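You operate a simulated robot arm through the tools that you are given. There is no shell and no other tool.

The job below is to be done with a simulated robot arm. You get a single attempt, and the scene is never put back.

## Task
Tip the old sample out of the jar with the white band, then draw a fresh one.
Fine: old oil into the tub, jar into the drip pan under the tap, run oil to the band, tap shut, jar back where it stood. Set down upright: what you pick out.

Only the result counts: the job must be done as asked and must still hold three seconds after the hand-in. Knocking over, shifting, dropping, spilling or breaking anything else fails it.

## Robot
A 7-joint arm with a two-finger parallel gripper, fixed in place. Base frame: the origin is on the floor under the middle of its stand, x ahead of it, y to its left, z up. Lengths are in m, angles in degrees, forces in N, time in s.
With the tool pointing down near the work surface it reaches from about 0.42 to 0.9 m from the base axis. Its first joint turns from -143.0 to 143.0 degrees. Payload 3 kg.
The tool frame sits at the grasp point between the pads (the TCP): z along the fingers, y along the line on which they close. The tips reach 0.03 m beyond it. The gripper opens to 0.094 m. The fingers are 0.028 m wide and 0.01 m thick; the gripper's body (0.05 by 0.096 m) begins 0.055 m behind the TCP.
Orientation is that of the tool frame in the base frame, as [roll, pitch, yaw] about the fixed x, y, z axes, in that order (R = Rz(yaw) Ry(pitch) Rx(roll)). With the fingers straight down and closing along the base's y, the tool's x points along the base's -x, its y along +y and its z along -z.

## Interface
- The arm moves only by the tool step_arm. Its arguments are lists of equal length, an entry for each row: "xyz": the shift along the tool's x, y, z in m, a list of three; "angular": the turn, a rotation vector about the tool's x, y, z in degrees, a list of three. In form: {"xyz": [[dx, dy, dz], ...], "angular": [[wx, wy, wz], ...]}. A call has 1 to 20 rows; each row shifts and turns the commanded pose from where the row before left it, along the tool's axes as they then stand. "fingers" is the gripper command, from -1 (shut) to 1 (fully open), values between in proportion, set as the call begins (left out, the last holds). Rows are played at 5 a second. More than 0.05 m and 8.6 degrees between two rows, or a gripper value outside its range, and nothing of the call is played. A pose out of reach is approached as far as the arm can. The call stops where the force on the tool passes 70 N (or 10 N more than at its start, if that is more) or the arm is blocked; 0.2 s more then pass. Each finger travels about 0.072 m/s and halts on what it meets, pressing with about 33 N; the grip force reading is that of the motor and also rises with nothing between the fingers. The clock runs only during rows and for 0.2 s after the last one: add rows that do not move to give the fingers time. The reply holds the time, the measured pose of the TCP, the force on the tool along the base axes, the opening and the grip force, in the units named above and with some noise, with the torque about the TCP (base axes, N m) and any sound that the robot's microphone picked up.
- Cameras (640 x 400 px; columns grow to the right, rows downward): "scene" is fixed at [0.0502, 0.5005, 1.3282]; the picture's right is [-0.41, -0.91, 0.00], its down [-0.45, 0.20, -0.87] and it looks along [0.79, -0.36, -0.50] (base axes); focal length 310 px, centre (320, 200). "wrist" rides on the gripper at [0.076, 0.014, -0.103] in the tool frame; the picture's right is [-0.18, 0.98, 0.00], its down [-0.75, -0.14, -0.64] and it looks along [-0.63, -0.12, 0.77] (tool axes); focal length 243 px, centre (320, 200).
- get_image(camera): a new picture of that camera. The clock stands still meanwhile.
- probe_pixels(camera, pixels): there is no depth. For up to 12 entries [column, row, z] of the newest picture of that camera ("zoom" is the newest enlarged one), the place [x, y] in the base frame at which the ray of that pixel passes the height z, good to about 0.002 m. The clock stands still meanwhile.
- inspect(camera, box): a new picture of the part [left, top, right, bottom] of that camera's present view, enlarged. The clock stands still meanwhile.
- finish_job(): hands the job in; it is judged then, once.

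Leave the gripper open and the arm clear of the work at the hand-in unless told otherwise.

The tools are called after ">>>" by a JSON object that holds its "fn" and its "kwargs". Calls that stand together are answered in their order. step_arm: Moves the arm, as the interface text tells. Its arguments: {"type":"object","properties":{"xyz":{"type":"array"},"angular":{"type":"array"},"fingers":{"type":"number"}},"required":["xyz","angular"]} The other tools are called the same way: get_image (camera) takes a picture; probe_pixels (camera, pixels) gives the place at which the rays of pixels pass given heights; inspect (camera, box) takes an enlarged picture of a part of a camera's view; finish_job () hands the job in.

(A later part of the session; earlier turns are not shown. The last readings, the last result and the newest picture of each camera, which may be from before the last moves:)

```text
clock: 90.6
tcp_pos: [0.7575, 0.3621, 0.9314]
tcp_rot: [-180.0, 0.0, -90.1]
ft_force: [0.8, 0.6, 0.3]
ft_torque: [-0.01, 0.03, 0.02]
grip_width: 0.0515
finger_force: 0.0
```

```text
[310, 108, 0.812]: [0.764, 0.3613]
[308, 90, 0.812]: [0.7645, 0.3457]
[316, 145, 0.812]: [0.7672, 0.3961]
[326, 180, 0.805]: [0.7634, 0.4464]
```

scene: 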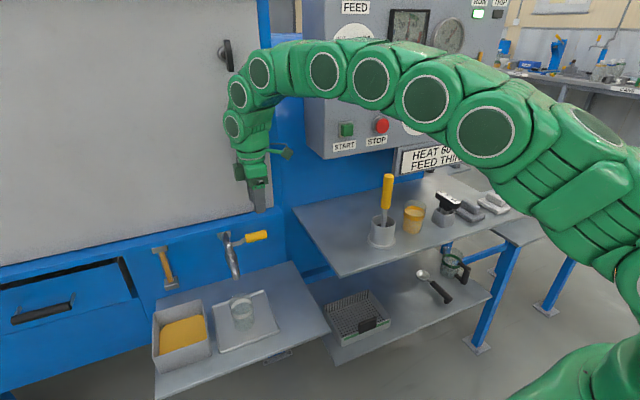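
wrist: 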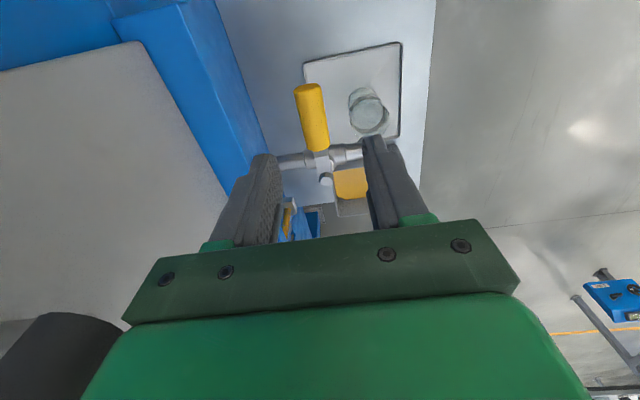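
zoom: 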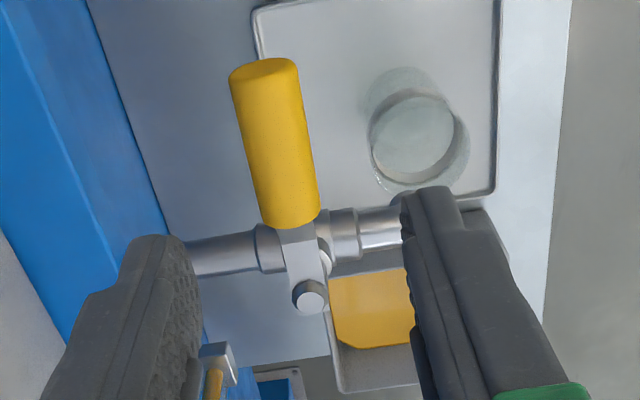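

The handle axis is at x≈0.7645 and the stem at (0.763, 0.447). I'll shift 6.5 mm and lower the fork over the handle to TCP z≈0.822.

>>> {"fn": "step_arm", "kwargs": {"xyz": [[0, -0.0065, 0], [0, 0, 0.018], [0, 0, 0.018], [0, 0, 0.018], [0, 0, 0.018], [0, 0, 0.018], [0, 0, 0.018], [0, 0, 0]], "angular": [[0, 0, 0], [0, 0, 0], [0, 0, 0], [0, 0, 0], [0, 0, 0], [0, 0, 0], [0, 0, 0], [0, 0, 0]]}}

>>> {"fn": "get_image", "kwargs": {"camera": "wrist"}}

>>> {"fn": "inspect", "kwargs": {"camera": "scene", "box": [190, 210, 300, 340]}}

```text
clock: 92.4
tcp_pos: [0.7629, 0.3638, 0.8246]
tcp_rot: [179.9, -0.1, -90.1]
ft_force: [-0.2, -0.7, 0.0]
ft_torque: [0.0, 0.0, 0.02]
grip_width: 0.0517
finger_force: 0.0
```

```text
taken
```

wrist: 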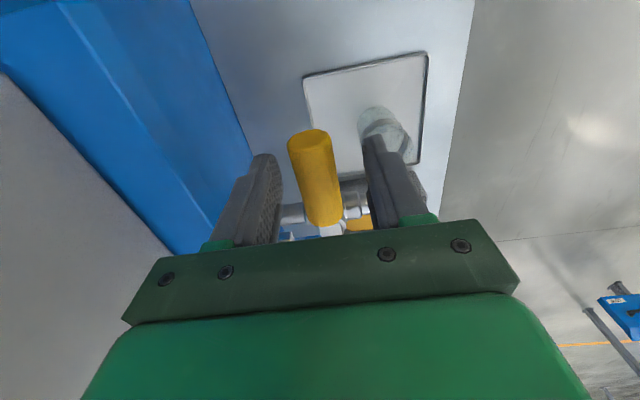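

```text
3.08 times, centred on (245, 275) of scene
```

zoom: 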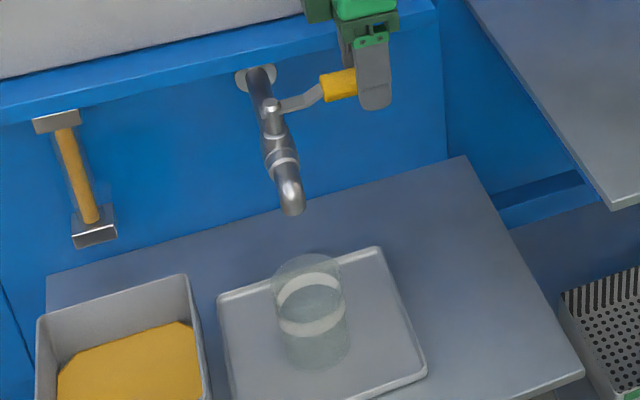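

The fork is around the handle, and the scene camera sees the spout and jar well. I'll start swinging the lever toward the robot along the arc about the stem: first 15°, of which about 9° is slack. Then I'll read the force and look.

>>> {"fn": "step_arm", "kwargs": {"xyz": [[-0.0003, 0.0073, 0], [-0.0003, 0.0073, 0], [-0.0003, 0.0073, 0]], "angular": [[0, 0, 5], [0, 0, 5], [0, 0, 5]]}}

>>> {"fn": "inspect", "kwargs": {"camera": "scene", "box": [190, 210, 300, 340]}}

>>> {"fn": "get_image", "kwargs": {"camera": "wrist"}}

```text
clock: 93.2
tcp_pos: [0.7416, 0.3662, 0.825]
tcp_rot: [-179.9, 0.0, -105.2]
ft_force: [1.1, 0.3, 0.5]
ft_torque: [0.01, -0.04, 0.04]
grip_width: 0.0521
finger_force: 0.5
```

```text
3.08 times, centred on (245, 275) of scene
```

zoom: 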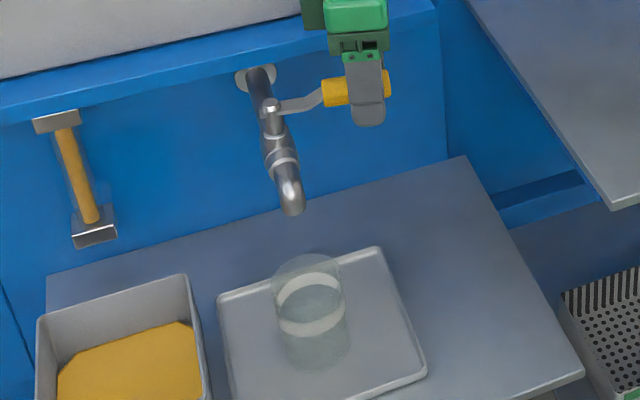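

```text
taken
```

wrist: 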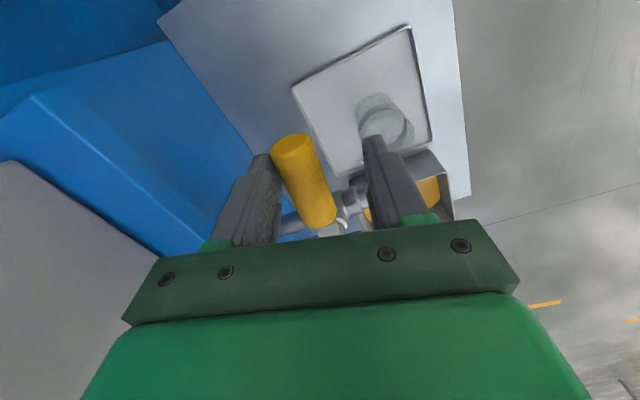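

The wall-side finger is just touching the handle, and there is no flow yet. I'll swing another 10°.

>>> {"fn": "step_arm", "kwargs": {"xyz": [[-0.0003, 0.0073, 0], [-0.0003, 0.0073, 0]], "angular": [[0, 0, 5], [0, 0, 5]]}}

>>> {"fn": "inspect", "kwargs": {"camera": "scene", "box": [190, 210, 300, 340]}}

>>> {"fn": "get_image", "kwargs": {"camera": "wrist"}}

```text
clock: 93.8
tcp_pos: [0.7263, 0.3704, 0.8239]
tcp_rot: [180.0, -0.1, -115.1]
ft_force: [0.1, 0.1, -0.7]
ft_torque: [0.01, 0.02, 0.01]
grip_width: 0.0519
finger_force: 0.2
```

```text
3.08 times, centred on (245, 275) of scene
```

zoom: 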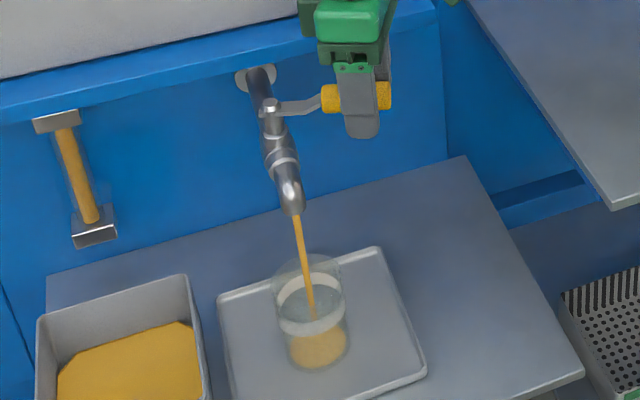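

```text
taken
```

wrist: 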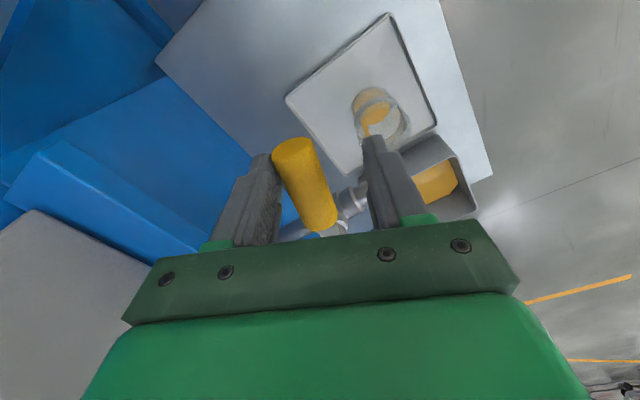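

Oil is flowing into the jar, and quickly: after well under a second there's already a visible layer. The clock is stopped while I look, so I'll measure the level closely before any further motion.

>>> {"fn": "inspect", "kwargs": {"camera": "scene", "box": [220, 275, 265, 335]}}

>>> {"fn": "inspect", "kwargs": {"camera": "wrist", "box": [320, 60, 440, 160]}}

```text
6.67 times, centred on (242, 305) of scene
```

zoom: 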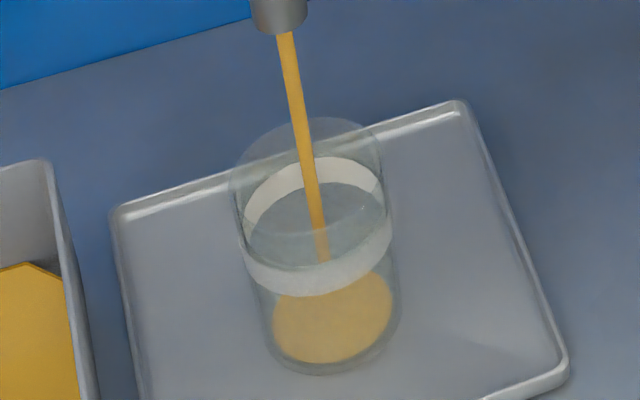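

```text
4.00 times, centred on (380, 110) of wrist
```

zoom: 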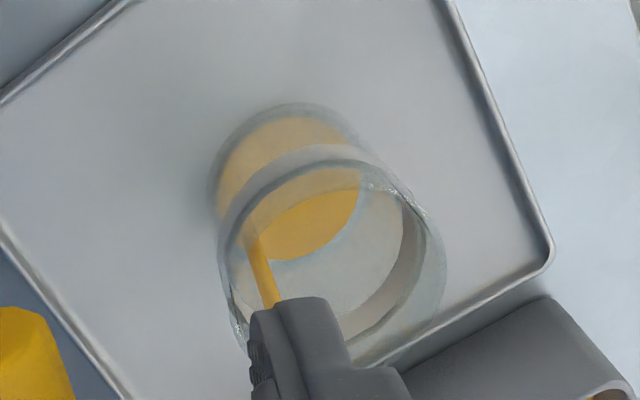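

The layer is only a few mm deep so far, and the band sits roughly 39–56 mm above the base. I'll hold the lever here for a short time (2 rows) to measure the fill rate.

>>> {"fn": "step_arm", "kwargs": {"xyz": [[0, 0, 0], [0, 0, 0]], "angular": [[0, 0, 0], [0, 0, 0]]}}

>>> {"fn": "inspect", "kwargs": {"camera": "scene", "box": [220, 275, 265, 335]}}

>>> {"fn": "inspect", "kwargs": {"camera": "wrist", "box": [320, 60, 440, 160]}}

```text
clock: 94.4
tcp_pos: [0.7274, 0.3715, 0.824]
tcp_rot: [179.9, -0.1, -115.2]
ft_force: [0.4, 0.2, -0.7]
ft_torque: [0.0, 0.01, 0.03]
grip_width: 0.0515
finger_force: 0.0
```

```text
6.67 times, centred on (242, 305) of scene
```

zoom: 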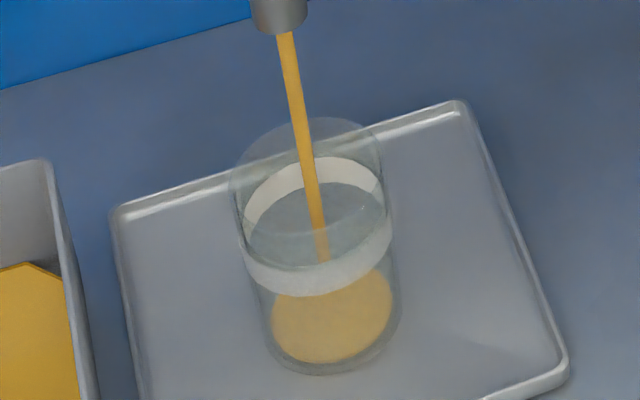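

```text
4.00 times, centred on (380, 110) of wrist
```

zoom: 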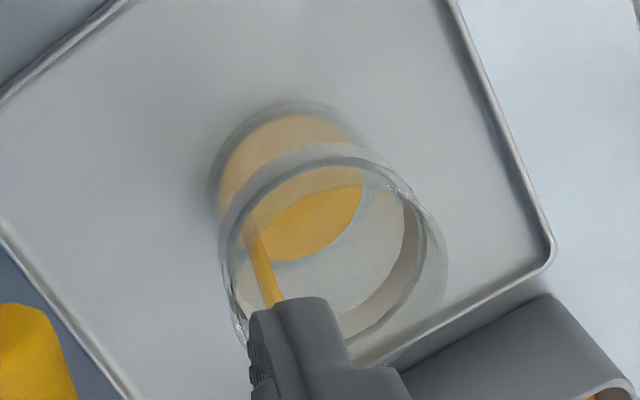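

The rise is only a millimetre or two in 0.6 s, so this partial opening gives good control. I'll hold for 10 rows (2.2 s) and measure again.

>>> {"fn": "step_arm", "kwargs": {"xyz": [[0, 0, 0], [0, 0, 0], [0, 0, 0], [0, 0, 0], [0, 0, 0], [0, 0, 0], [0, 0, 0], [0, 0, 0], [0, 0, 0], [0, 0, 0]], "angular": [[0, 0, 0], [0, 0, 0], [0, 0, 0], [0, 0, 0], [0, 0, 0], [0, 0, 0], [0, 0, 0], [0, 0, 0], [0, 0, 0], [0, 0, 0]]}}

>>> {"fn": "inspect", "kwargs": {"camera": "scene", "box": [220, 275, 265, 335]}}

```text
clock: 96.6
tcp_pos: [0.7265, 0.3707, 0.823]
tcp_rot: [-180.0, -0.1, -115.0]
ft_force: [-0.3, 0.4, 0.0]
ft_torque: [0.0, 0.0, 0.0]
grip_width: 0.0517
finger_force: 0.1
```

```text
6.67 times, centred on (242, 305) of scene
```

zoom: 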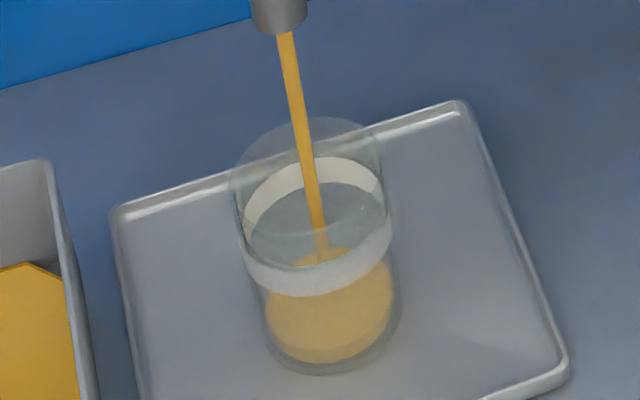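

The surface is now around 10 mm up, so the rate is roughly 2.5–3 mm/s. I'll hold for 20 rows (4.2 s) and look again.

>>> {"fn": "step_arm", "kwargs": {"xyz": [[0, 0, 0], [0, 0, 0], [0, 0, 0], [0, 0, 0], [0, 0, 0], [0, 0, 0], [0, 0, 0], [0, 0, 0], [0, 0, 0], [0, 0, 0], [0, 0, 0], [0, 0, 0], [0, 0, 0], [0, 0, 0], [0, 0, 0], [0, 0, 0], [0, 0, 0], [0, 0, 0], [0, 0, 0], [0, 0, 0]], "angular": [[0, 0, 0], [0, 0, 0], [0, 0, 0], [0, 0, 0], [0, 0, 0], [0, 0, 0], [0, 0, 0], [0, 0, 0], [0, 0, 0], [0, 0, 0], [0, 0, 0], [0, 0, 0], [0, 0, 0], [0, 0, 0], [0, 0, 0], [0, 0, 0], [0, 0, 0], [0, 0, 0], [0, 0, 0], [0, 0, 0]]}}

>>> {"fn": "inspect", "kwargs": {"camera": "scene", "box": [220, 275, 265, 335]}}

>>> {"fn": "inspect", "kwargs": {"camera": "wrist", "box": [320, 60, 440, 160]}}

```text
clock: 100.8
tcp_pos: [0.7277, 0.372, 0.8235]
tcp_rot: [180.0, -0.1, -115.0]
ft_force: [0.6, 0.2, -0.4]
ft_torque: [0.0, 0.01, 0.02]
grip_width: 0.0517
finger_force: 0.1
```

```text
6.67 times, centred on (242, 305) of scene
```

zoom: 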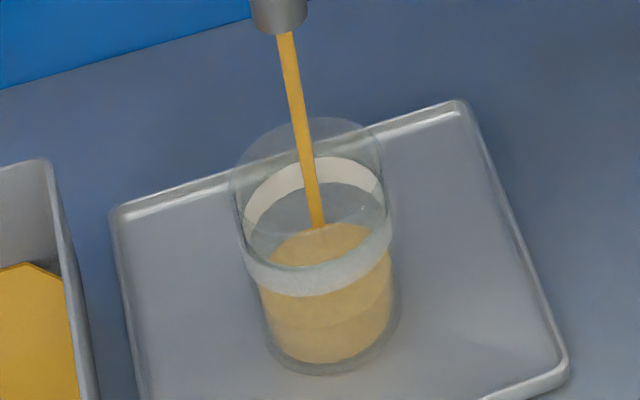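

```text
4.00 times, centred on (380, 110) of wrist
```

zoom: 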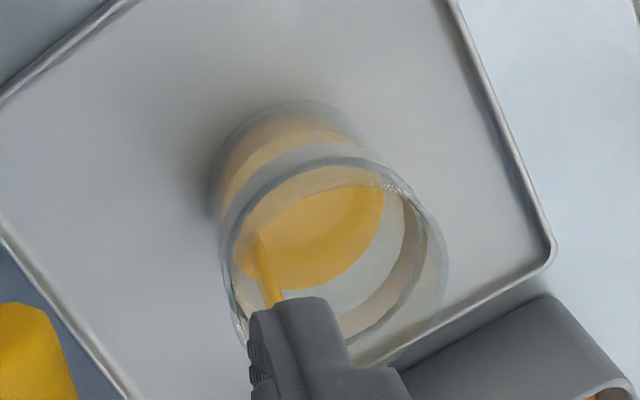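

The surface's back edge moved from y≈250 to 222 in 4.2 s, about 6.7 px/s. The band's back edge spans y≈157–186, so mid-band is ~172 and about 7 s remain. I'll hold 20 more rows (4.2 s) and look.

>>> {"fn": "step_arm", "kwargs": {"xyz": [[0, 0, 0], [0, 0, 0], [0, 0, 0], [0, 0, 0], [0, 0, 0], [0, 0, 0], [0, 0, 0], [0, 0, 0], [0, 0, 0], [0, 0, 0], [0, 0, 0], [0, 0, 0], [0, 0, 0], [0, 0, 0], [0, 0, 0], [0, 0, 0], [0, 0, 0], [0, 0, 0], [0, 0, 0], [0, 0, 0]], "angular": [[0, 0, 0], [0, 0, 0], [0, 0, 0], [0, 0, 0], [0, 0, 0], [0, 0, 0], [0, 0, 0], [0, 0, 0], [0, 0, 0], [0, 0, 0], [0, 0, 0], [0, 0, 0], [0, 0, 0], [0, 0, 0], [0, 0, 0], [0, 0, 0], [0, 0, 0], [0, 0, 0], [0, 0, 0], [0, 0, 0]]}}

>>> {"fn": "inspect", "kwargs": {"camera": "scene", "box": [220, 275, 265, 335]}}

>>> {"fn": "inspect", "kwargs": {"camera": "wrist", "box": [320, 60, 440, 160]}}

```text
clock: 105.0
tcp_pos: [0.7272, 0.3707, 0.8241]
tcp_rot: [179.9, -0.2, -115.1]
ft_force: [-0.2, -0.2, 0.2]
ft_torque: [0.02, 0.01, -0.02]
grip_width: 0.0517
finger_force: 0.0
```

```text
6.67 times, centred on (242, 305) of scene
```

zoom: 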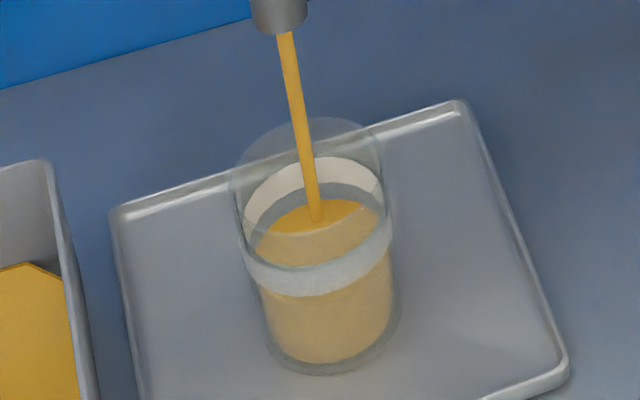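

```text
4.00 times, centred on (380, 110) of wrist
```

zoom: 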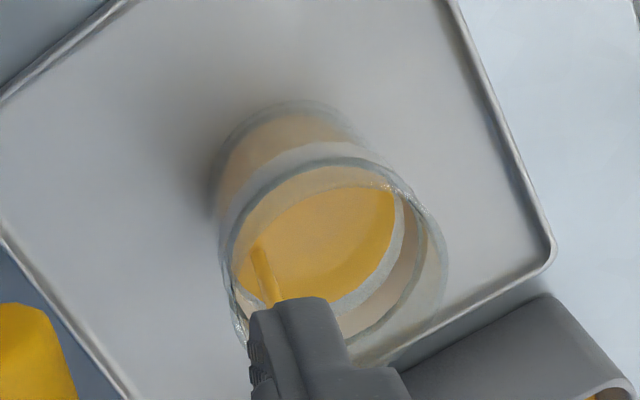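

The back edge is now at y≈200, rising about 5 px/s, with mid-band at ~171. I'll hold 13 rows (2.8 s) and check.

>>> {"fn": "step_arm", "kwargs": {"xyz": [[0, 0, 0], [0, 0, 0], [0, 0, 0], [0, 0, 0], [0, 0, 0], [0, 0, 0], [0, 0, 0], [0, 0, 0], [0, 0, 0], [0, 0, 0], [0, 0, 0], [0, 0, 0], [0, 0, 0]], "angular": [[0, 0, 0], [0, 0, 0], [0, 0, 0], [0, 0, 0], [0, 0, 0], [0, 0, 0], [0, 0, 0], [0, 0, 0], [0, 0, 0], [0, 0, 0], [0, 0, 0], [0, 0, 0], [0, 0, 0]]}}

>>> {"fn": "inspect", "kwargs": {"camera": "scene", "box": [220, 275, 265, 335]}}

>>> {"fn": "inspect", "kwargs": {"camera": "wrist", "box": [320, 60, 440, 160]}}

```text
clock: 107.8
tcp_pos: [0.7275, 0.3705, 0.8232]
tcp_rot: [-180.0, -0.1, -115.0]
ft_force: [-0.1, -0.5, -0.1]
ft_torque: [0.02, 0.02, 0.03]
grip_width: 0.0517
finger_force: 0.1
```

```text
6.67 times, centred on (242, 305) of scene
```

zoom: 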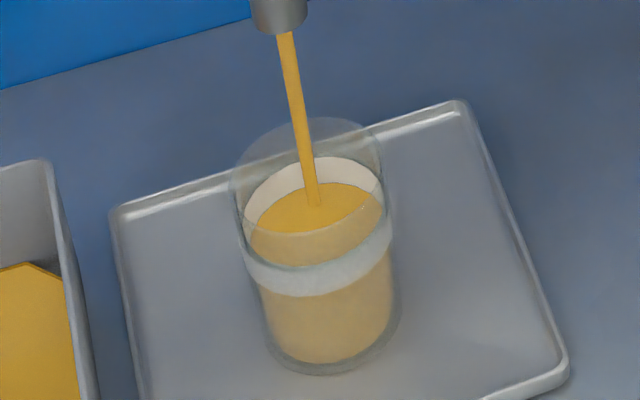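

```text
4.00 times, centred on (380, 110) of wrist
```

zoom: 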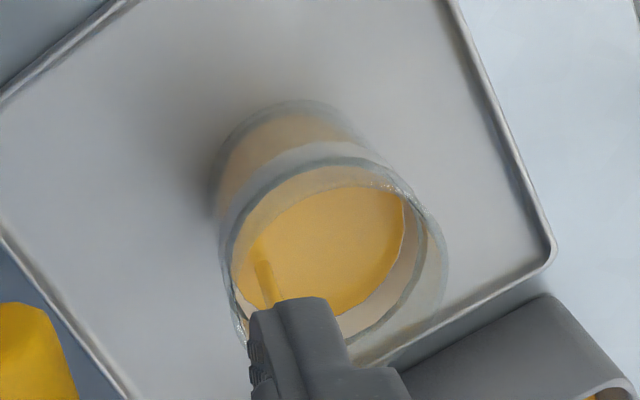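

The oil is just at the band's lower edge (y≈183) and rises about 6 px/s. Closing takes about a second, so I'll hold 5 more rows and then, in the same call, swing the fork back 35° to shut the lever, aiming for mid-band.

>>> {"fn": "step_arm", "kwargs": {"xyz": [[0, 0, 0], [0, 0, 0], [0, 0, 0], [0, 0, 0], [0, 0, 0], [-0.0006, -0.0102, 0], [-0.0006, -0.0102, 0], [-0.0006, -0.0102, 0], [-0.0006, -0.0102, 0], [-0.0006, -0.0102, 0]], "angular": [[0, 0, 0], [0, 0, 0], [0, 0, 0], [0, 0, 0], [0, 0, 0], [0, 0, -7], [0, 0, -7], [0, 0, -7], [0, 0, -7], [0, 0, -7]]}}

>>> {"fn": "inspect", "kwargs": {"camera": "scene", "box": [220, 275, 265, 335]}}

>>> {"fn": "get_image", "kwargs": {"camera": "wrist"}}

>>> {"fn": "inspect", "kwargs": {"camera": "scene", "box": [190, 210, 300, 340]}}

```text
clock: 110.0
tcp_pos: [0.7717, 0.363, 0.8241]
tcp_rot: [179.5, -0.2, -79.8]
ft_force: [-0.5, 0.0, -0.7]
ft_torque: [0.0, 0.01, 0.07]
grip_width: 0.0515
finger_force: 0.0
```

```text
6.67 times, centred on (242, 305) of scene
```

zoom: 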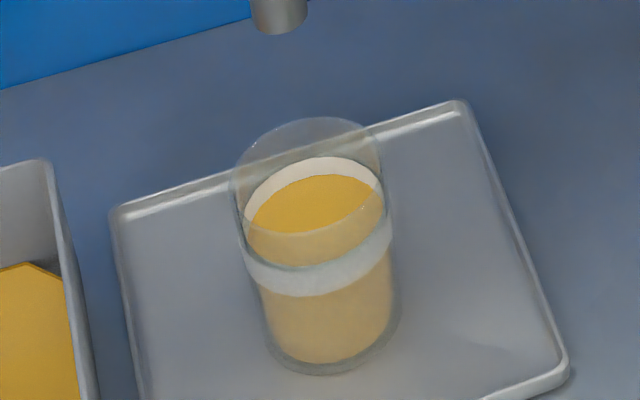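

```text
taken
```

wrist: 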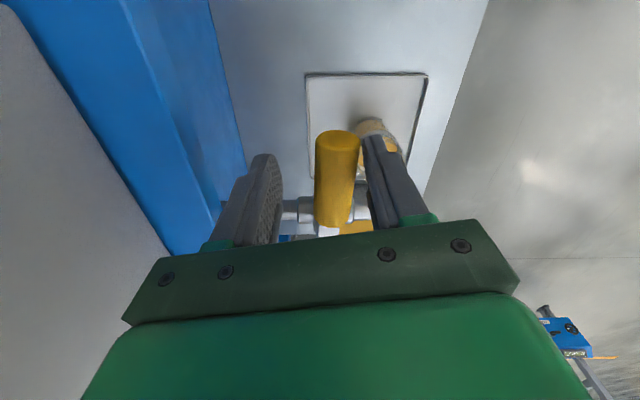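

```text
3.08 times, centred on (245, 275) of scene
```

zoom: 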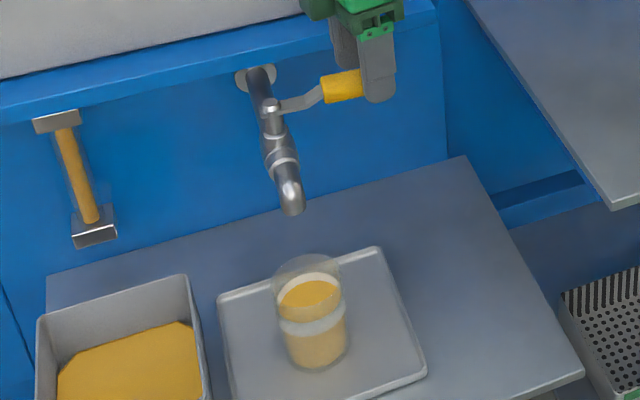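

The stream has stopped and the oil's back edge sits at y≈174, between the band's edges at 157 and 183. I'll check that the lever is fully back by comparing its direction with the original, and look closer at the spout for drips.

>>> {"fn": "probe_pixels", "kwargs": {"camera": "wrist", "pixels": [[338, 138, 0.812], [336, 160, 0.82], [333, 200, 0.82], [333, 222, 0.82]]}}

>>> {"fn": "inspect", "kwargs": {"camera": "wrist", "box": [250, 100, 430, 250]}}

>>> {"fn": "inspect", "kwargs": {"camera": "scene", "box": [210, 220, 280, 290]}}

```text
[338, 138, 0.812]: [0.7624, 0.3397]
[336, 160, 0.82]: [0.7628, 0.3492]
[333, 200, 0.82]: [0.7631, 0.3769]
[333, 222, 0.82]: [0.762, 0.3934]
```

```text
2.67 times, centred on (340, 175) of wrist
```

zoom: 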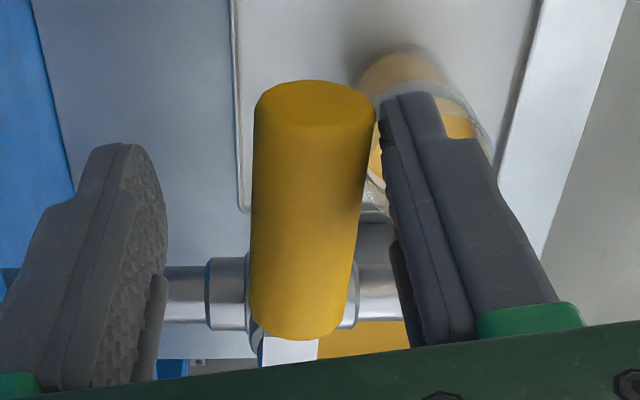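

```text
5.71 times, centred on (245, 255) of scene
```

zoom: 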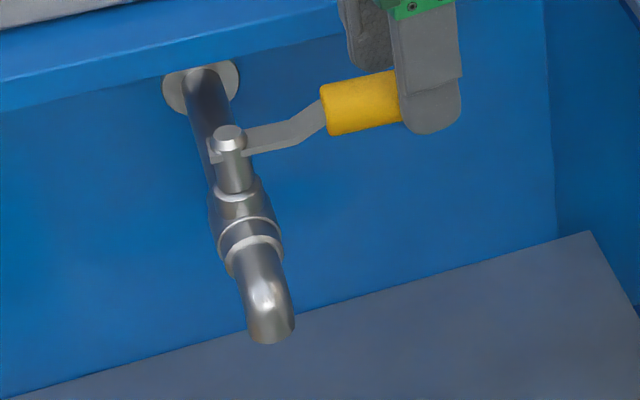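

The handle looks nearly parallel to its original line but perhaps a few degrees short of the stop, with the front finger just touching it. I'll push a little further toward shut in small steps, watching the force.

>>> {"fn": "step_arm", "kwargs": {"xyz": [[0, -0.002, 0], [0, -0.002, 0], [0, 0, 0]], "angular": [[0, 0, 0], [0, 0, 0], [0, 0, 0]]}}

>>> {"fn": "inspect", "kwargs": {"camera": "scene", "box": [210, 220, 280, 290]}}

```text
clock: 110.8
tcp_pos: [0.7718, 0.3622, 0.8238]
tcp_rot: [179.2, -0.1, -79.9]
ft_force: [0.1, -1.4, -0.1]
ft_torque: [0.02, -0.05, 0.02]
grip_width: 0.052
finger_force: 0.0
```

```text
5.71 times, centred on (245, 255) of scene
```

zoom: 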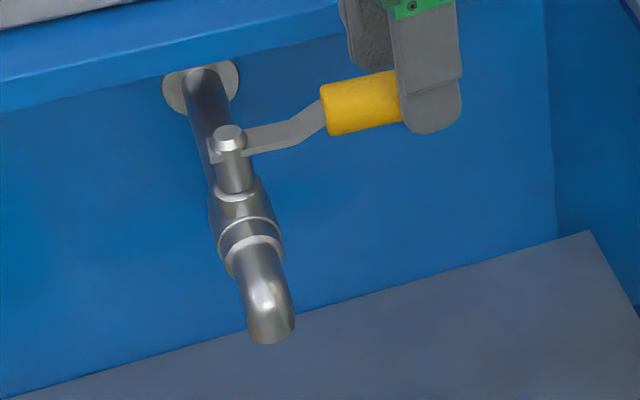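

The hand didn't advance although I commanded 4 mm more, and the force stayed near zero. The arm's wrist is probably resting against the machine's door, behind the force sensor. I'll back away from the wall and square the tool up, then use a narrower finger gap to finish the closing.

>>> {"fn": "step_arm", "kwargs": {"xyz": [[0, 0.004, 0], [0, 0.004, 0], [0, 0.002, 0], [0, 0, 0], [0, 0, 0], [0, 0, 0]], "angular": [[0, 0, 0], [0, 0, 0], [0, 0, 0], [0, 0, 5], [0, 0, 5], [0, 0, 0]]}}

>>> {"fn": "get_image", "kwargs": {"camera": "wrist"}}

>>> {"fn": "get_image", "kwargs": {"camera": "scene"}}

```text
clock: 112.2
tcp_pos: [0.7758, 0.3625, 0.8276]
tcp_rot: [-179.4, 0.1, -90.1]
ft_force: [0.1, 0.5, -0.8]
ft_torque: [-0.02, 0.03, 0.01]
grip_width: 0.0515
finger_force: 0.1
```

```text
taken
```

wrist: 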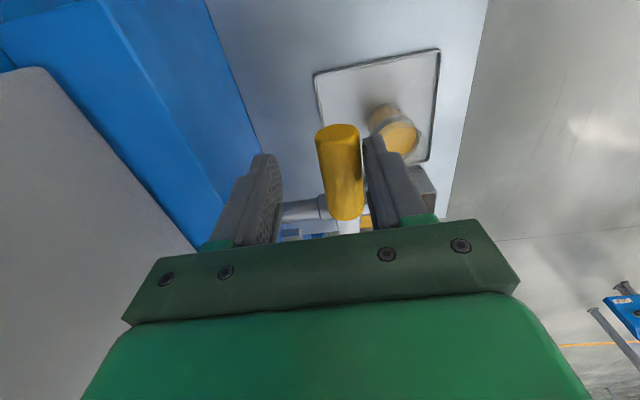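

```text
taken
```

scene: 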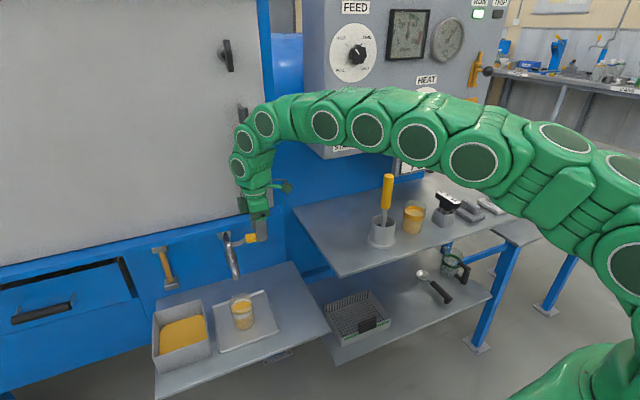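

The door has a dark vertical handle at about (0.83, 0.354, 1.08), right beside the arm's wrist here, which explains the blocking. I'll move the hand away from the wall and lean the tool back 20° about the lever's axis, so the wrist stays well clear.

>>> {"fn": "step_arm", "kwargs": {"xyz": [[0, 0.005, 0], [0, 0.005, 0], [0, 0.003, 0], [0, 0, 0], [0, 0, 0], [0, 0, 0], [0, 0, 0], [0, 0, 0]], "angular": [[0, 0, 0], [0, 0, 0], [0, 0, 0], [5, 0, 0], [5, 0, 0], [5, 0, 0], [5, 0, 0], [0, 0, 0]]}}

>>> {"fn": "get_image", "kwargs": {"camera": "wrist"}}

>>> {"fn": "get_image", "kwargs": {"camera": "scene"}}

```text
clock: 114.0
tcp_pos: [0.7586, 0.3638, 0.8239]
tcp_rot: [-159.9, 0.0, -90.0]
ft_force: [-0.2, -0.3, -0.8]
ft_torque: [0.0, -0.01, -0.01]
grip_width: 0.0518
finger_force: 0.0
```

```text
taken
```

wrist: 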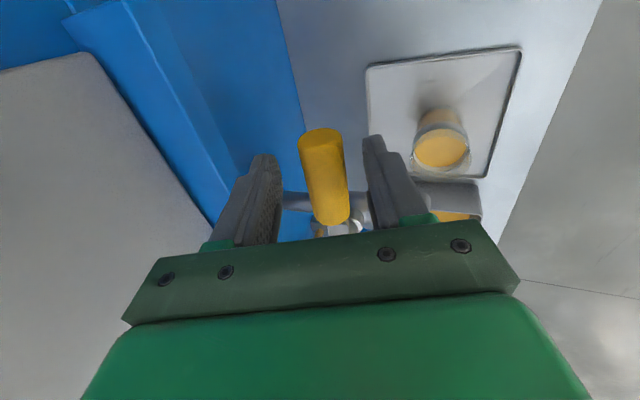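

```text
taken
```

scene: 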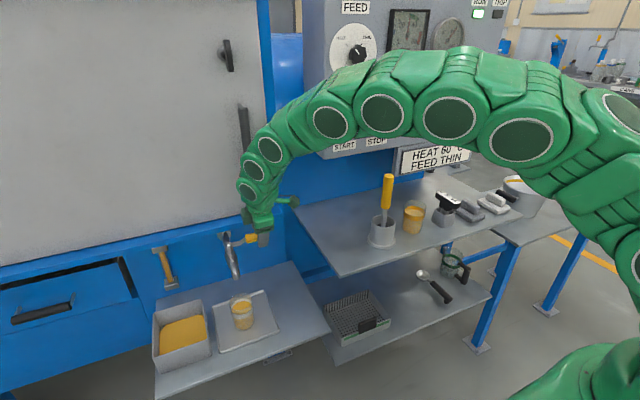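

The pose now tracks exactly and the wrist is clear of the door handle. I'll push the lever toward shut with the robot-side finger: 12 mm to make contact, then small steps while reading force.

>>> {"fn": "step_arm", "kwargs": {"xyz": [[0, -0.004, 0], [0, -0.004, 0], [0, -0.004, 0], [0, 0, 0]], "angular": [[0, 0, 0], [0, 0, 0], [0, 0, 0], [0, 0, 0]]}}

>>> {"fn": "inspect", "kwargs": {"camera": "wrist", "box": [240, 100, 420, 250]}}

```text
clock: 115.0
tcp_pos: [0.7695, 0.3624, 0.8276]
tcp_rot: [-160.0, -0.1, -90.0]
ft_force: [0.1, 0.2, -2.5]
ft_torque: [0.04, 0.03, -0.03]
grip_width: 0.0523
finger_force: 0.3
```

```text
2.67 times, centred on (330, 175) of wrist
```

zoom: 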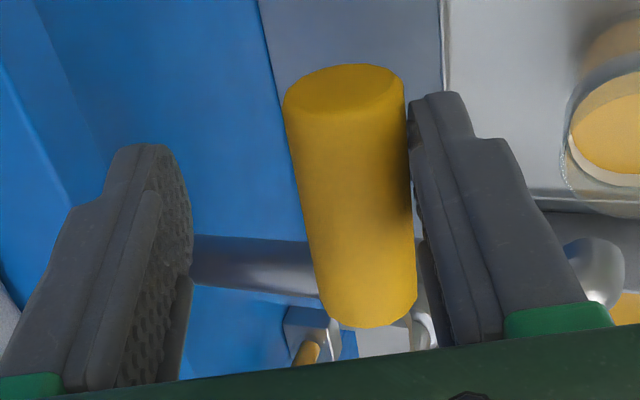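

The front finger is now right at the handle. I'll push 2 mm more.

>>> {"fn": "step_arm", "kwargs": {"xyz": [[0, -0.002, 0], [0, 0, 0]], "angular": [[0, 0, 0], [0, 0, 0]]}}

>>> {"fn": "inspect", "kwargs": {"camera": "scene", "box": [210, 220, 280, 290]}}

```text
clock: 115.6
tcp_pos: [0.7719, 0.3627, 0.8279]
tcp_rot: [-160.1, -0.1, -90.0]
ft_force: [-2.2, -0.5, -0.3]
ft_torque: [-0.02, 0.1, 0.0]
grip_width: 0.0532
finger_force: 1.6
```

```text
5.71 times, centred on (245, 255) of scene
```

zoom: 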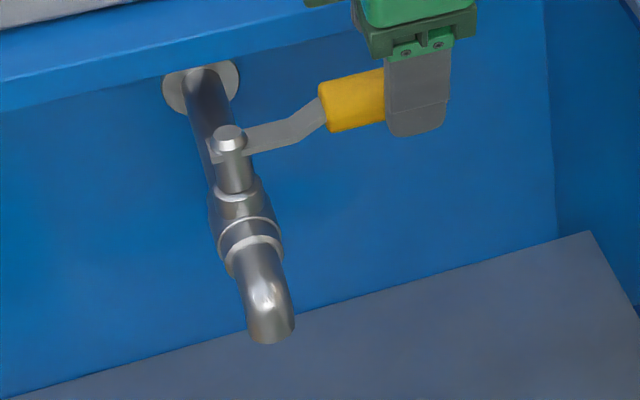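

The handle's left end now matches its original pixels (319,84 / 330,132), with about 2 N of resistance. I'll push one more mm to confirm it is at the stop.

>>> {"fn": "step_arm", "kwargs": {"xyz": [[0, -0.002, 0], [0, 0, 0]], "angular": [[0, 0, 0], [0, 0, 0]]}}

>>> {"fn": "inspect", "kwargs": {"camera": "scene", "box": [210, 220, 280, 290]}}

```text
clock: 116.2
tcp_pos: [0.7738, 0.3639, 0.8293]
tcp_rot: [-160.1, 0.0, -90.0]
ft_force: [-6.7, 3.3, -6.0]
ft_torque: [-0.07, 0.06, 0.03]
grip_width: 0.0562
finger_force: 4.1
```

```text
5.71 times, centred on (245, 255) of scene
```

zoom: 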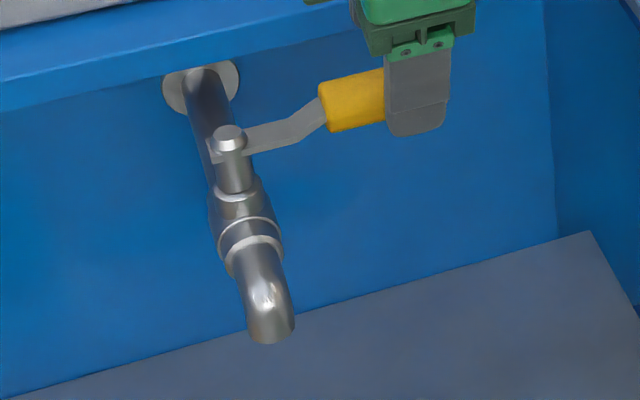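

Force rose to about 9 N without further movement, so the lever is at its stop and the tap is shut. I'll centre the fork again and withdraw along the tool axis.

>>> {"fn": "step_arm", "kwargs": {"xyz": [[0, 0.004, 0], [0, 0.005, 0], [0, 0.005, 0], [0, 0, -0.015], [0, 0, -0.02], [0, 0, -0.03], [0, 0, -0.03], [0, 0, -0.03], [0, 0, 0]], "angular": [[0, 0, 0], [0, 0, 0], [0, 0, 0], [0, 0, 0], [0, 0, 0], [0, 0, 0], [0, 0, 0], [0, 0, 0], [0, 0, 0]]}}

>>> {"fn": "get_image", "kwargs": {"camera": "wrist"}}

>>> {"fn": "get_image", "kwargs": {"camera": "scene"}}

>>> {"fn": "inspect", "kwargs": {"camera": "scene", "box": [220, 275, 265, 335]}}

```text
clock: 118.2
tcp_pos: [0.7187, 0.364, 0.941]
tcp_rot: [-160.0, -0.2, -90.0]
ft_force: [0.2, 0.7, -0.5]
ft_torque: [-0.03, 0.0, 0.0]
grip_width: 0.0517
finger_force: 0.0
```

```text
taken
```

wrist: 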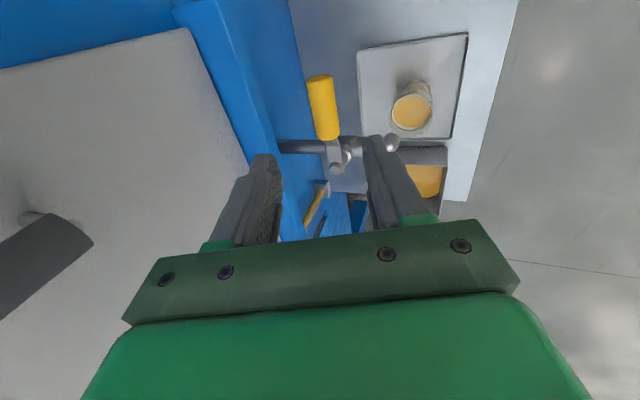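

```text
taken
```

scene: 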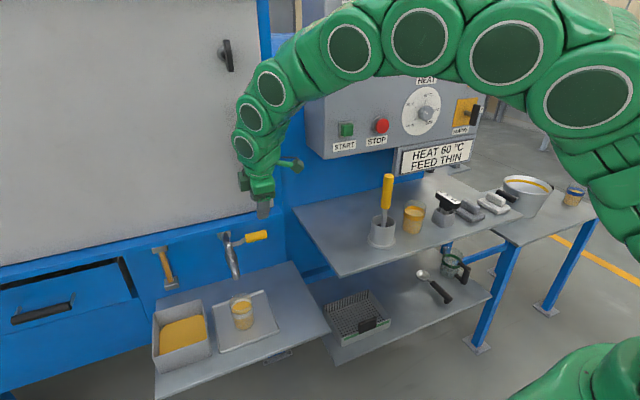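

```text
6.67 times, centred on (242, 305) of scene
```

zoom: 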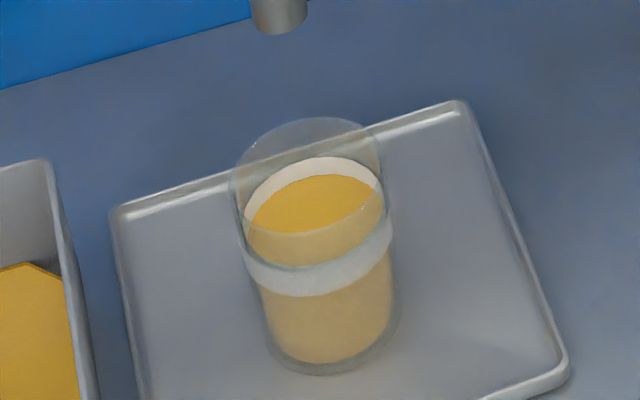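

The tap is shut and dry, the pan is clean, and the level is in the band. Now I'll fetch the jar: move back to open space, level the tool, and open the gripper.

>>> {"fn": "step_arm", "kwargs": {"xyz": [[-0.008, 0.0223, -0.0097], [-0.008, 0.0223, -0.0097], [-0.008, 0.0223, -0.0097], [-0.008, 0.0223, -0.0097], [-0.008, 0.0223, -0.0097], [-0.008, 0.0223, -0.0097], [-0.008, 0.0223, -0.0097], [0, 0, 0], [0, 0, 0], [0, 0, 0], [0, 0, 0], [0, 0, 0]], "angular": [[0, 0, 0], [0, 0, 0], [0, 0, 0], [0, 0, 0], [0, 0, 0], [0, 0, 0], [0, 0, 0], [-5, 0, 0], [-5, 0, 0], [-5, 0, 0], [-5, 0, 0], [0, 0, 0]], "fingers": 1}}

```text
clock: 120.8
tcp_pos: [0.5474, 0.4197, 0.953]
tcp_rot: [-180.0, -0.1, -90.0]
ft_force: [-0.3, 1.3, 0.0]
ft_torque: [0.02, 0.0, 0.0]
grip_width: 0.0942
finger_force: 0.0
```

Next I'll turn yaw from −90 back to 161, the heading I used when setting the jar down.

>>> {"fn": "step_arm", "kwargs": {"xyz": [[0, 0, 0], [0, 0, 0], [0, 0, 0], [0, 0, 0], [0, 0, 0], [0, 0, 0], [0, 0, 0], [0, 0, 0], [0, 0, 0], [0, 0, 0], [0, 0, 0], [0, 0, 0], [0, 0, 0], [0, 0, 0], [0, 0, 0]], "angular": [[0, 0, 8], [0, 0, 8], [0, 0, 8], [0, 0, 8], [0, 0, 8], [0, 0, 8], [0, 0, 8], [0, 0, 8], [0, 0, 8], [0, 0, 8], [0, 0, 8], [0, 0, 8], [0, 0, 8], [0, 0, 5], [0, 0, 0]]}}

```text
clock: 124.0
tcp_pos: [0.5488, 0.4207, 0.9516]
tcp_rot: [-179.9, 0.0, 160.9]
ft_force: [0.1, 0.7, -0.7]
ft_torque: [0.01, 0.03, -0.02]
grip_width: 0.0938
finger_force: 0.1
```

Next I'll tilt the tool forward 60° again and descend to the stand-off point in front of the jar at (0.5835, 0.489, 0.680).

>>> {"fn": "step_arm", "kwargs": {"xyz": [[0, 0, 0], [0, 0, 0], [0, 0, 0], [0, 0, 0], [0, 0, 0], [0, 0, 0], [0, 0, 0], [0, 0, 0], [0.02304, 0.0076, 0.01451], [0.02304, 0.0076, 0.01451], [0.02304, 0.0076, 0.01451], [0.02304, 0.0076, 0.01451], [0.02304, 0.0076, 0.01451], [0.02304, 0.0076, 0.01451], [0.02304, 0.0076, 0.01451], [0.02304, 0.0076, 0.01451], [0.02304, 0.0076, 0.01451], [0.02304, 0.0076, 0.01451], [0, 0, 0]], "angular": [[0, -7.5, 0], [0, -7.5, 0], [0, -7.5, 0], [0, -7.5, 0], [0, -7.5, 0], [0, -7.5, 0], [0, -7.5, 0], [0, -7.5, 0], [0, 0, 0], [0, 0, 0], [0, 0, 0], [0, 0, 0], [0, 0, 0], [0, 0, 0], [0, 0, 0], [0, 0, 0], [0, 0, 0], [0, 0, 0], [0, 0, 0]]}}

>>> {"fn": "get_image", "kwargs": {"camera": "wrist"}}

>>> {"fn": "inspect", "kwargs": {"camera": "wrist", "box": [200, 0, 440, 200]}}

```text
clock: 128.0
tcp_pos: [0.5823, 0.4888, 0.6804]
tcp_rot: [-179.9, 60.1, 161.0]
ft_force: [-0.4, -0.1, -1.4]
ft_torque: [0.01, -0.01, 0.0]
grip_width: 0.094
finger_force: 0.1
```

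```text
taken
```

wrist: 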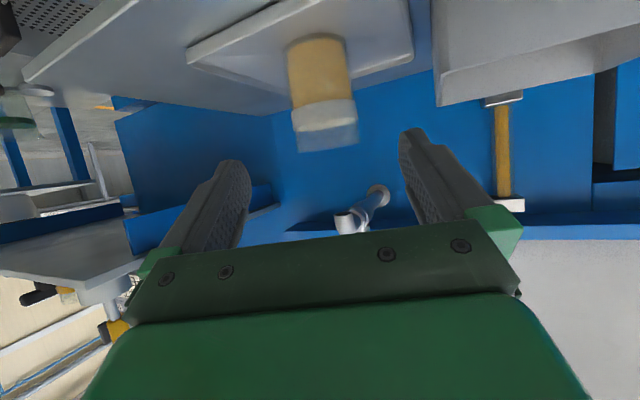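

```text
2.00 times, centred on (320, 100) of wrist
```

zoom: 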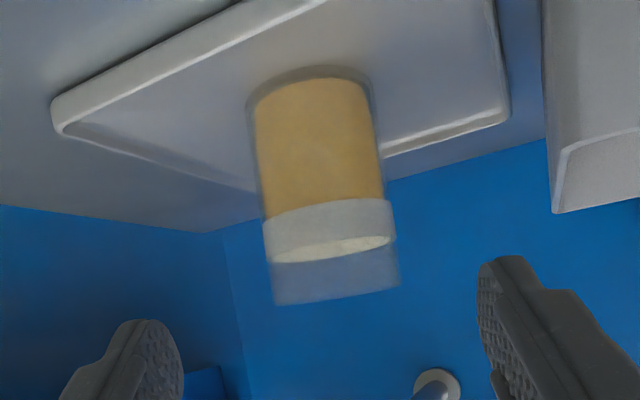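

The jar is upright with its oil in the band. I'll advance 0.07 m along the tool axis and check centring before the final approach.

>>> {"fn": "step_arm", "kwargs": {"xyz": [[0, 0, 0.015], [0, 0, 0.02], [0, 0, 0.02], [0, 0, 0.015], [0, 0, 0]], "angular": [[0, 0, 0], [0, 0, 0], [0, 0, 0], [0, 0, 0], [0, 0, 0]]}}

>>> {"fn": "inspect", "kwargs": {"camera": "wrist", "box": [200, 20, 440, 220]}}

```text
clock: 129.2
tcp_pos: [0.6405, 0.4677, 0.6463]
tcp_rot: [-179.8, 60.0, 161.1]
ft_force: [1.0, -0.5, 0.4]
ft_torque: [-0.05, -0.03, 0.0]
grip_width: 0.094
finger_force: 0.0
```

```text
2.00 times, centred on (320, 120) of wrist
```

zoom: 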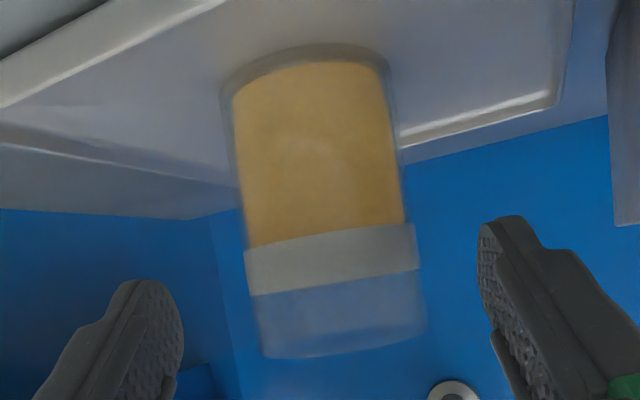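

The jar's centre is about 3 mm to the +y side of the tool axis, and my recorded release pose agrees. I'll shift 2.5 mm and go in the remaining 0.06 m.

>>> {"fn": "step_arm", "kwargs": {"xyz": [[0.001, 0.0025, 0], [0, 0, 0.015], [0, 0, 0.015], [0, 0, 0.015], [0, 0, 0.008], [0, 0, 0.007], [0, 0, 0]], "angular": [[0, 0, 0], [0, 0, 0], [0, 0, 0], [0, 0, 0], [0, 0, 0], [0, 0, 0], [0, 0, 0]]}}

>>> {"fn": "get_image", "kwargs": {"camera": "wrist"}}

```text
clock: 130.8
tcp_pos: [0.6889, 0.4541, 0.6134]
tcp_rot: [-179.9, 60.0, 161.2]
ft_force: [0.0, -0.3, -0.8]
ft_torque: [0.02, 0.01, 0.03]
grip_width: 0.0941
finger_force: 0.1
```

```text
taken
```

wrist: 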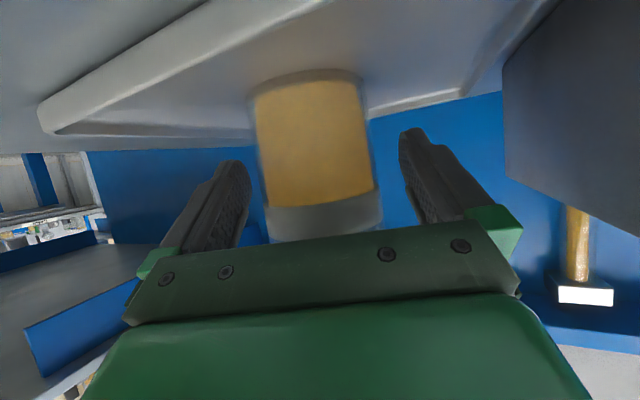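

The jar is centred between the pads, with edges at about 263 and 380. I'm closing the gripper.

>>> {"fn": "step_arm", "kwargs": {"xyz": [[0, 0, 0], [0, 0, 0], [0, 0, 0], [0, 0, 0], [0, 0, 0]], "angular": [[0, 0, 0], [0, 0, 0], [0, 0, 0], [0, 0, 0], [0, 0, 0]], "fingers": -1}}

```text
clock: 132.0
tcp_pos: [0.6887, 0.4533, 0.6136]
tcp_rot: [-180.0, 60.0, 160.9]
ft_force: [-1.1, 0.5, 1.5]
ft_torque: [-0.07, 0.01, -0.03]
grip_width: 0.0642
finger_force: 33.4
```

The jar is gripped at 0.064 m with 33 N. I'll lift 0.035 m, which keeps the rim below the spout, then draw it straight back out from under the tap.

>>> {"fn": "step_arm", "kwargs": {"xyz": [[-0.0043, 0, -0.0025], [-0.0087, 0, -0.005], [-0.0087, 0, -0.005], [-0.0087, 0, -0.005], [0, 0, 0], [0.0045, -0.0036, -0.0078], [0.009, -0.0071, -0.0156], [0.009, -0.0071, -0.0156], [0.009, -0.0071, -0.0156], [0.009, -0.0071, -0.0156], [0.0045, -0.0036, -0.0078], [0, 0, 0]], "angular": [[0, 0, 0], [0, 0, 0], [0, 0, 0], [0, 0, 0], [0, 0, 0], [0, 0, 0], [0, 0, 0], [0, 0, 0], [0, 0, 0], [0, 0, 0], [0, 0, 0], [0, 0, 0]]}}

>>> {"fn": "get_image", "kwargs": {"camera": "wrist"}}

>>> {"fn": "get_image", "kwargs": {"camera": "scene"}}

```text
clock: 134.6
tcp_pos: [0.5917, 0.4487, 0.6502]
tcp_rot: [-179.8, 60.1, 161.0]
ft_force: [-0.1, 0.3, -1.7]
ft_torque: [0.01, 0.04, 0.0]
grip_width: 0.0641
finger_force: 33.0
```

```text
taken
```

wrist: 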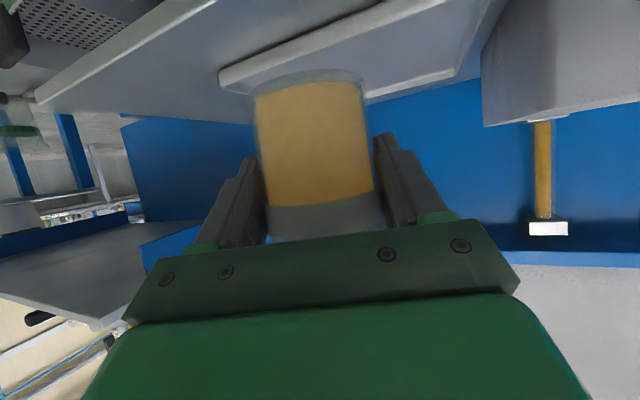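

```text
taken
```

scene: 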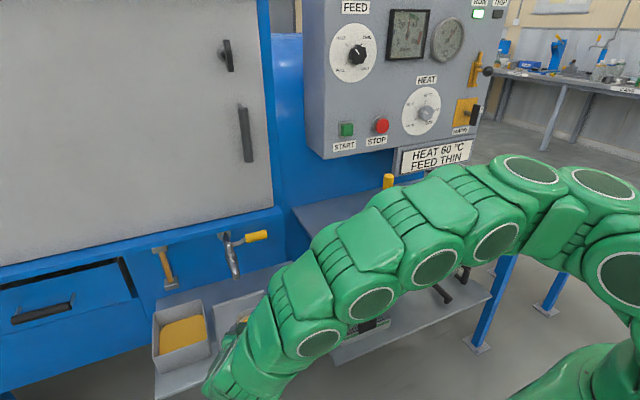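

The jar is out from under the tap and still upright. I'll raise it straight up to z≈0.92.

>>> {"fn": "step_arm", "kwargs": {"xyz": [[-0.0106, 0, -0.0061], [-0.02126, 0, -0.01227], [-0.02126, 0, -0.01227], [-0.02126, 0, -0.01227], [-0.02126, 0, -0.01227], [-0.02126, 0, -0.01227], [-0.02126, 0, -0.01227], [-0.02126, 0, -0.01227], [-0.02126, 0, -0.01227], [-0.02126, 0, -0.01227], [-0.02126, 0, -0.01227], [-0.0106, 0, -0.0061], [0, 0, 0]], "angular": [[0, 0, 0], [0, 0, 0], [0, 0, 0], [0, 0, 0], [0, 0, 0], [0, 0, 0], [0, 0, 0], [0, 0, 0], [0, 0, 0], [0, 0, 0], [0, 0, 0], [0, 0, 0], [0, 0, 0]]}}

```text
clock: 137.4
tcp_pos: [0.5934, 0.4516, 0.9203]
tcp_rot: [-179.8, 59.9, 161.1]
ft_force: [0.6, 0.4, -1.8]
ft_torque: [0.01, 0.03, 0.03]
grip_width: 0.064
finger_force: 33.3
```

Next I'll turn to the original grasp heading (yaw 140) and carry the jar back to just above its old place on the shelf.

>>> {"fn": "step_arm", "kwargs": {"xyz": [[0, 0, 0], [0, 0, 0], [0, 0, 0], [0, 0, 0], [0, 0, 0]], "angular": [[4.547, 0, 2.625], [4.547, 0, 2.625], [4.547, 0, 2.625], [4.547, 0, 2.625], [0, 0, 0]]}}

>>> {"fn": "step_arm", "kwargs": {"xyz": [[-0.00245, -0.0077, 0.0089], [-0.0049, -0.01543, 0.01779], [-0.0049, -0.01543, 0.01779], [-0.0049, -0.01543, 0.01779], [-0.0049, -0.01543, 0.01779], [-0.0049, -0.01543, 0.01779], [-0.0049, -0.01543, 0.01779], [-0.0049, -0.01543, 0.01779], [-0.0049, -0.01543, 0.01779], [-0.0049, -0.01543, 0.01779], [-0.0049, -0.01543, 0.01779], [-0.0049, -0.01543, 0.01779], [-0.00245, -0.0077, 0.0089], [0, 0, 0]], "angular": [[0, 0, 0], [0, 0, 0], [0, 0, 0], [0, 0, 0], [0, 0, 0], [0, 0, 0], [0, 0, 0], [0, 0, 0], [0, 0, 0], [0, 0, 0], [0, 0, 0], [0, 0, 0], [0, 0, 0], [0, 0, 0]]}}

>>> {"fn": "get_image", "kwargs": {"camera": "wrist"}}

```text
clock: 138.6
tcp_pos: [0.5931, 0.4488, 0.9195]
tcp_rot: [-179.9, 60.0, 140.0]
ft_force: [0.2, 0.6, -1.5]
ft_torque: [0.01, 0.01, -0.01]
grip_width: 0.0639
finger_force: 33.1
```

```text
clock: 141.6
tcp_pos: [0.6388, 0.1696, 0.865]
tcp_rot: [-179.8, 60.1, 140.1]
ft_force: [-0.4, -0.5, -1.8]
ft_torque: [-0.02, 0.06, 0.01]
grip_width: 0.0639
finger_force: 33.8
```

```text
taken
```

wrist: 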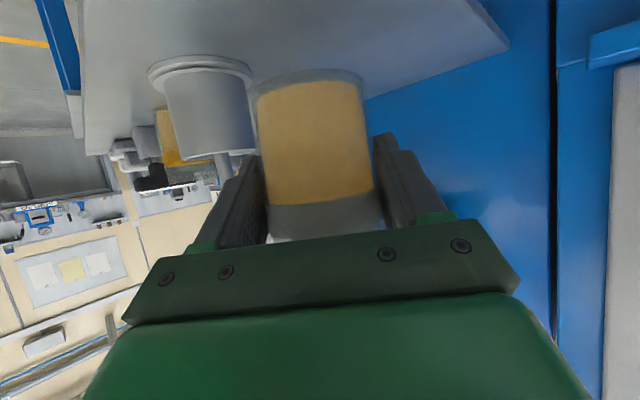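

I'm about 20 mm short of the old spot. I'll shift to (0.6415, 0.150), allowing for the 2 mm difference in grip, and then lower to about z 0.82.

>>> {"fn": "step_arm", "kwargs": {"xyz": [[-0.0036, -0.0066, 0.0064], [-0.0037, -0.0066, 0.0063], [0, 0, 0], [0.0095, 0, 0.0055], [0.0095, 0, 0.0055], [0.0095, 0, 0.0055], [0.0095, 0, 0.0055], [0, 0, 0]], "angular": [[0, 0, 0], [0, 0, 0], [0, 0, 0], [0, 0, 0], [0, 0, 0], [0, 0, 0], [0, 0, 0], [0, 0, 0]]}}

>>> {"fn": "get_image", "kwargs": {"camera": "wrist"}}

```text
clock: 143.4
tcp_pos: [0.6404, 0.1518, 0.8198]
tcp_rot: [-179.9, 60.1, 140.0]
ft_force: [0.5, -0.3, -1.6]
ft_torque: [-0.02, -0.02, -0.01]
grip_width: 0.064
finger_force: 32.9
```

```text
taken
```

wrist: 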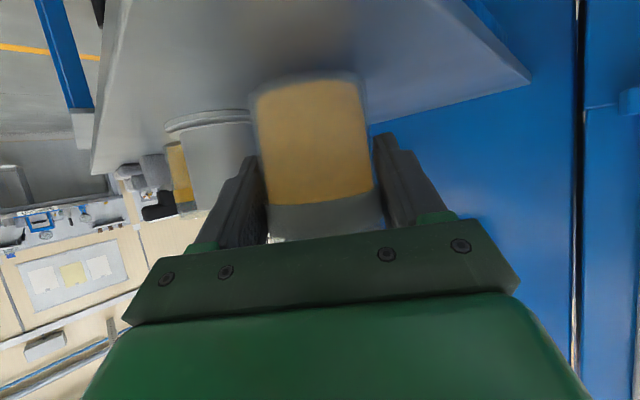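

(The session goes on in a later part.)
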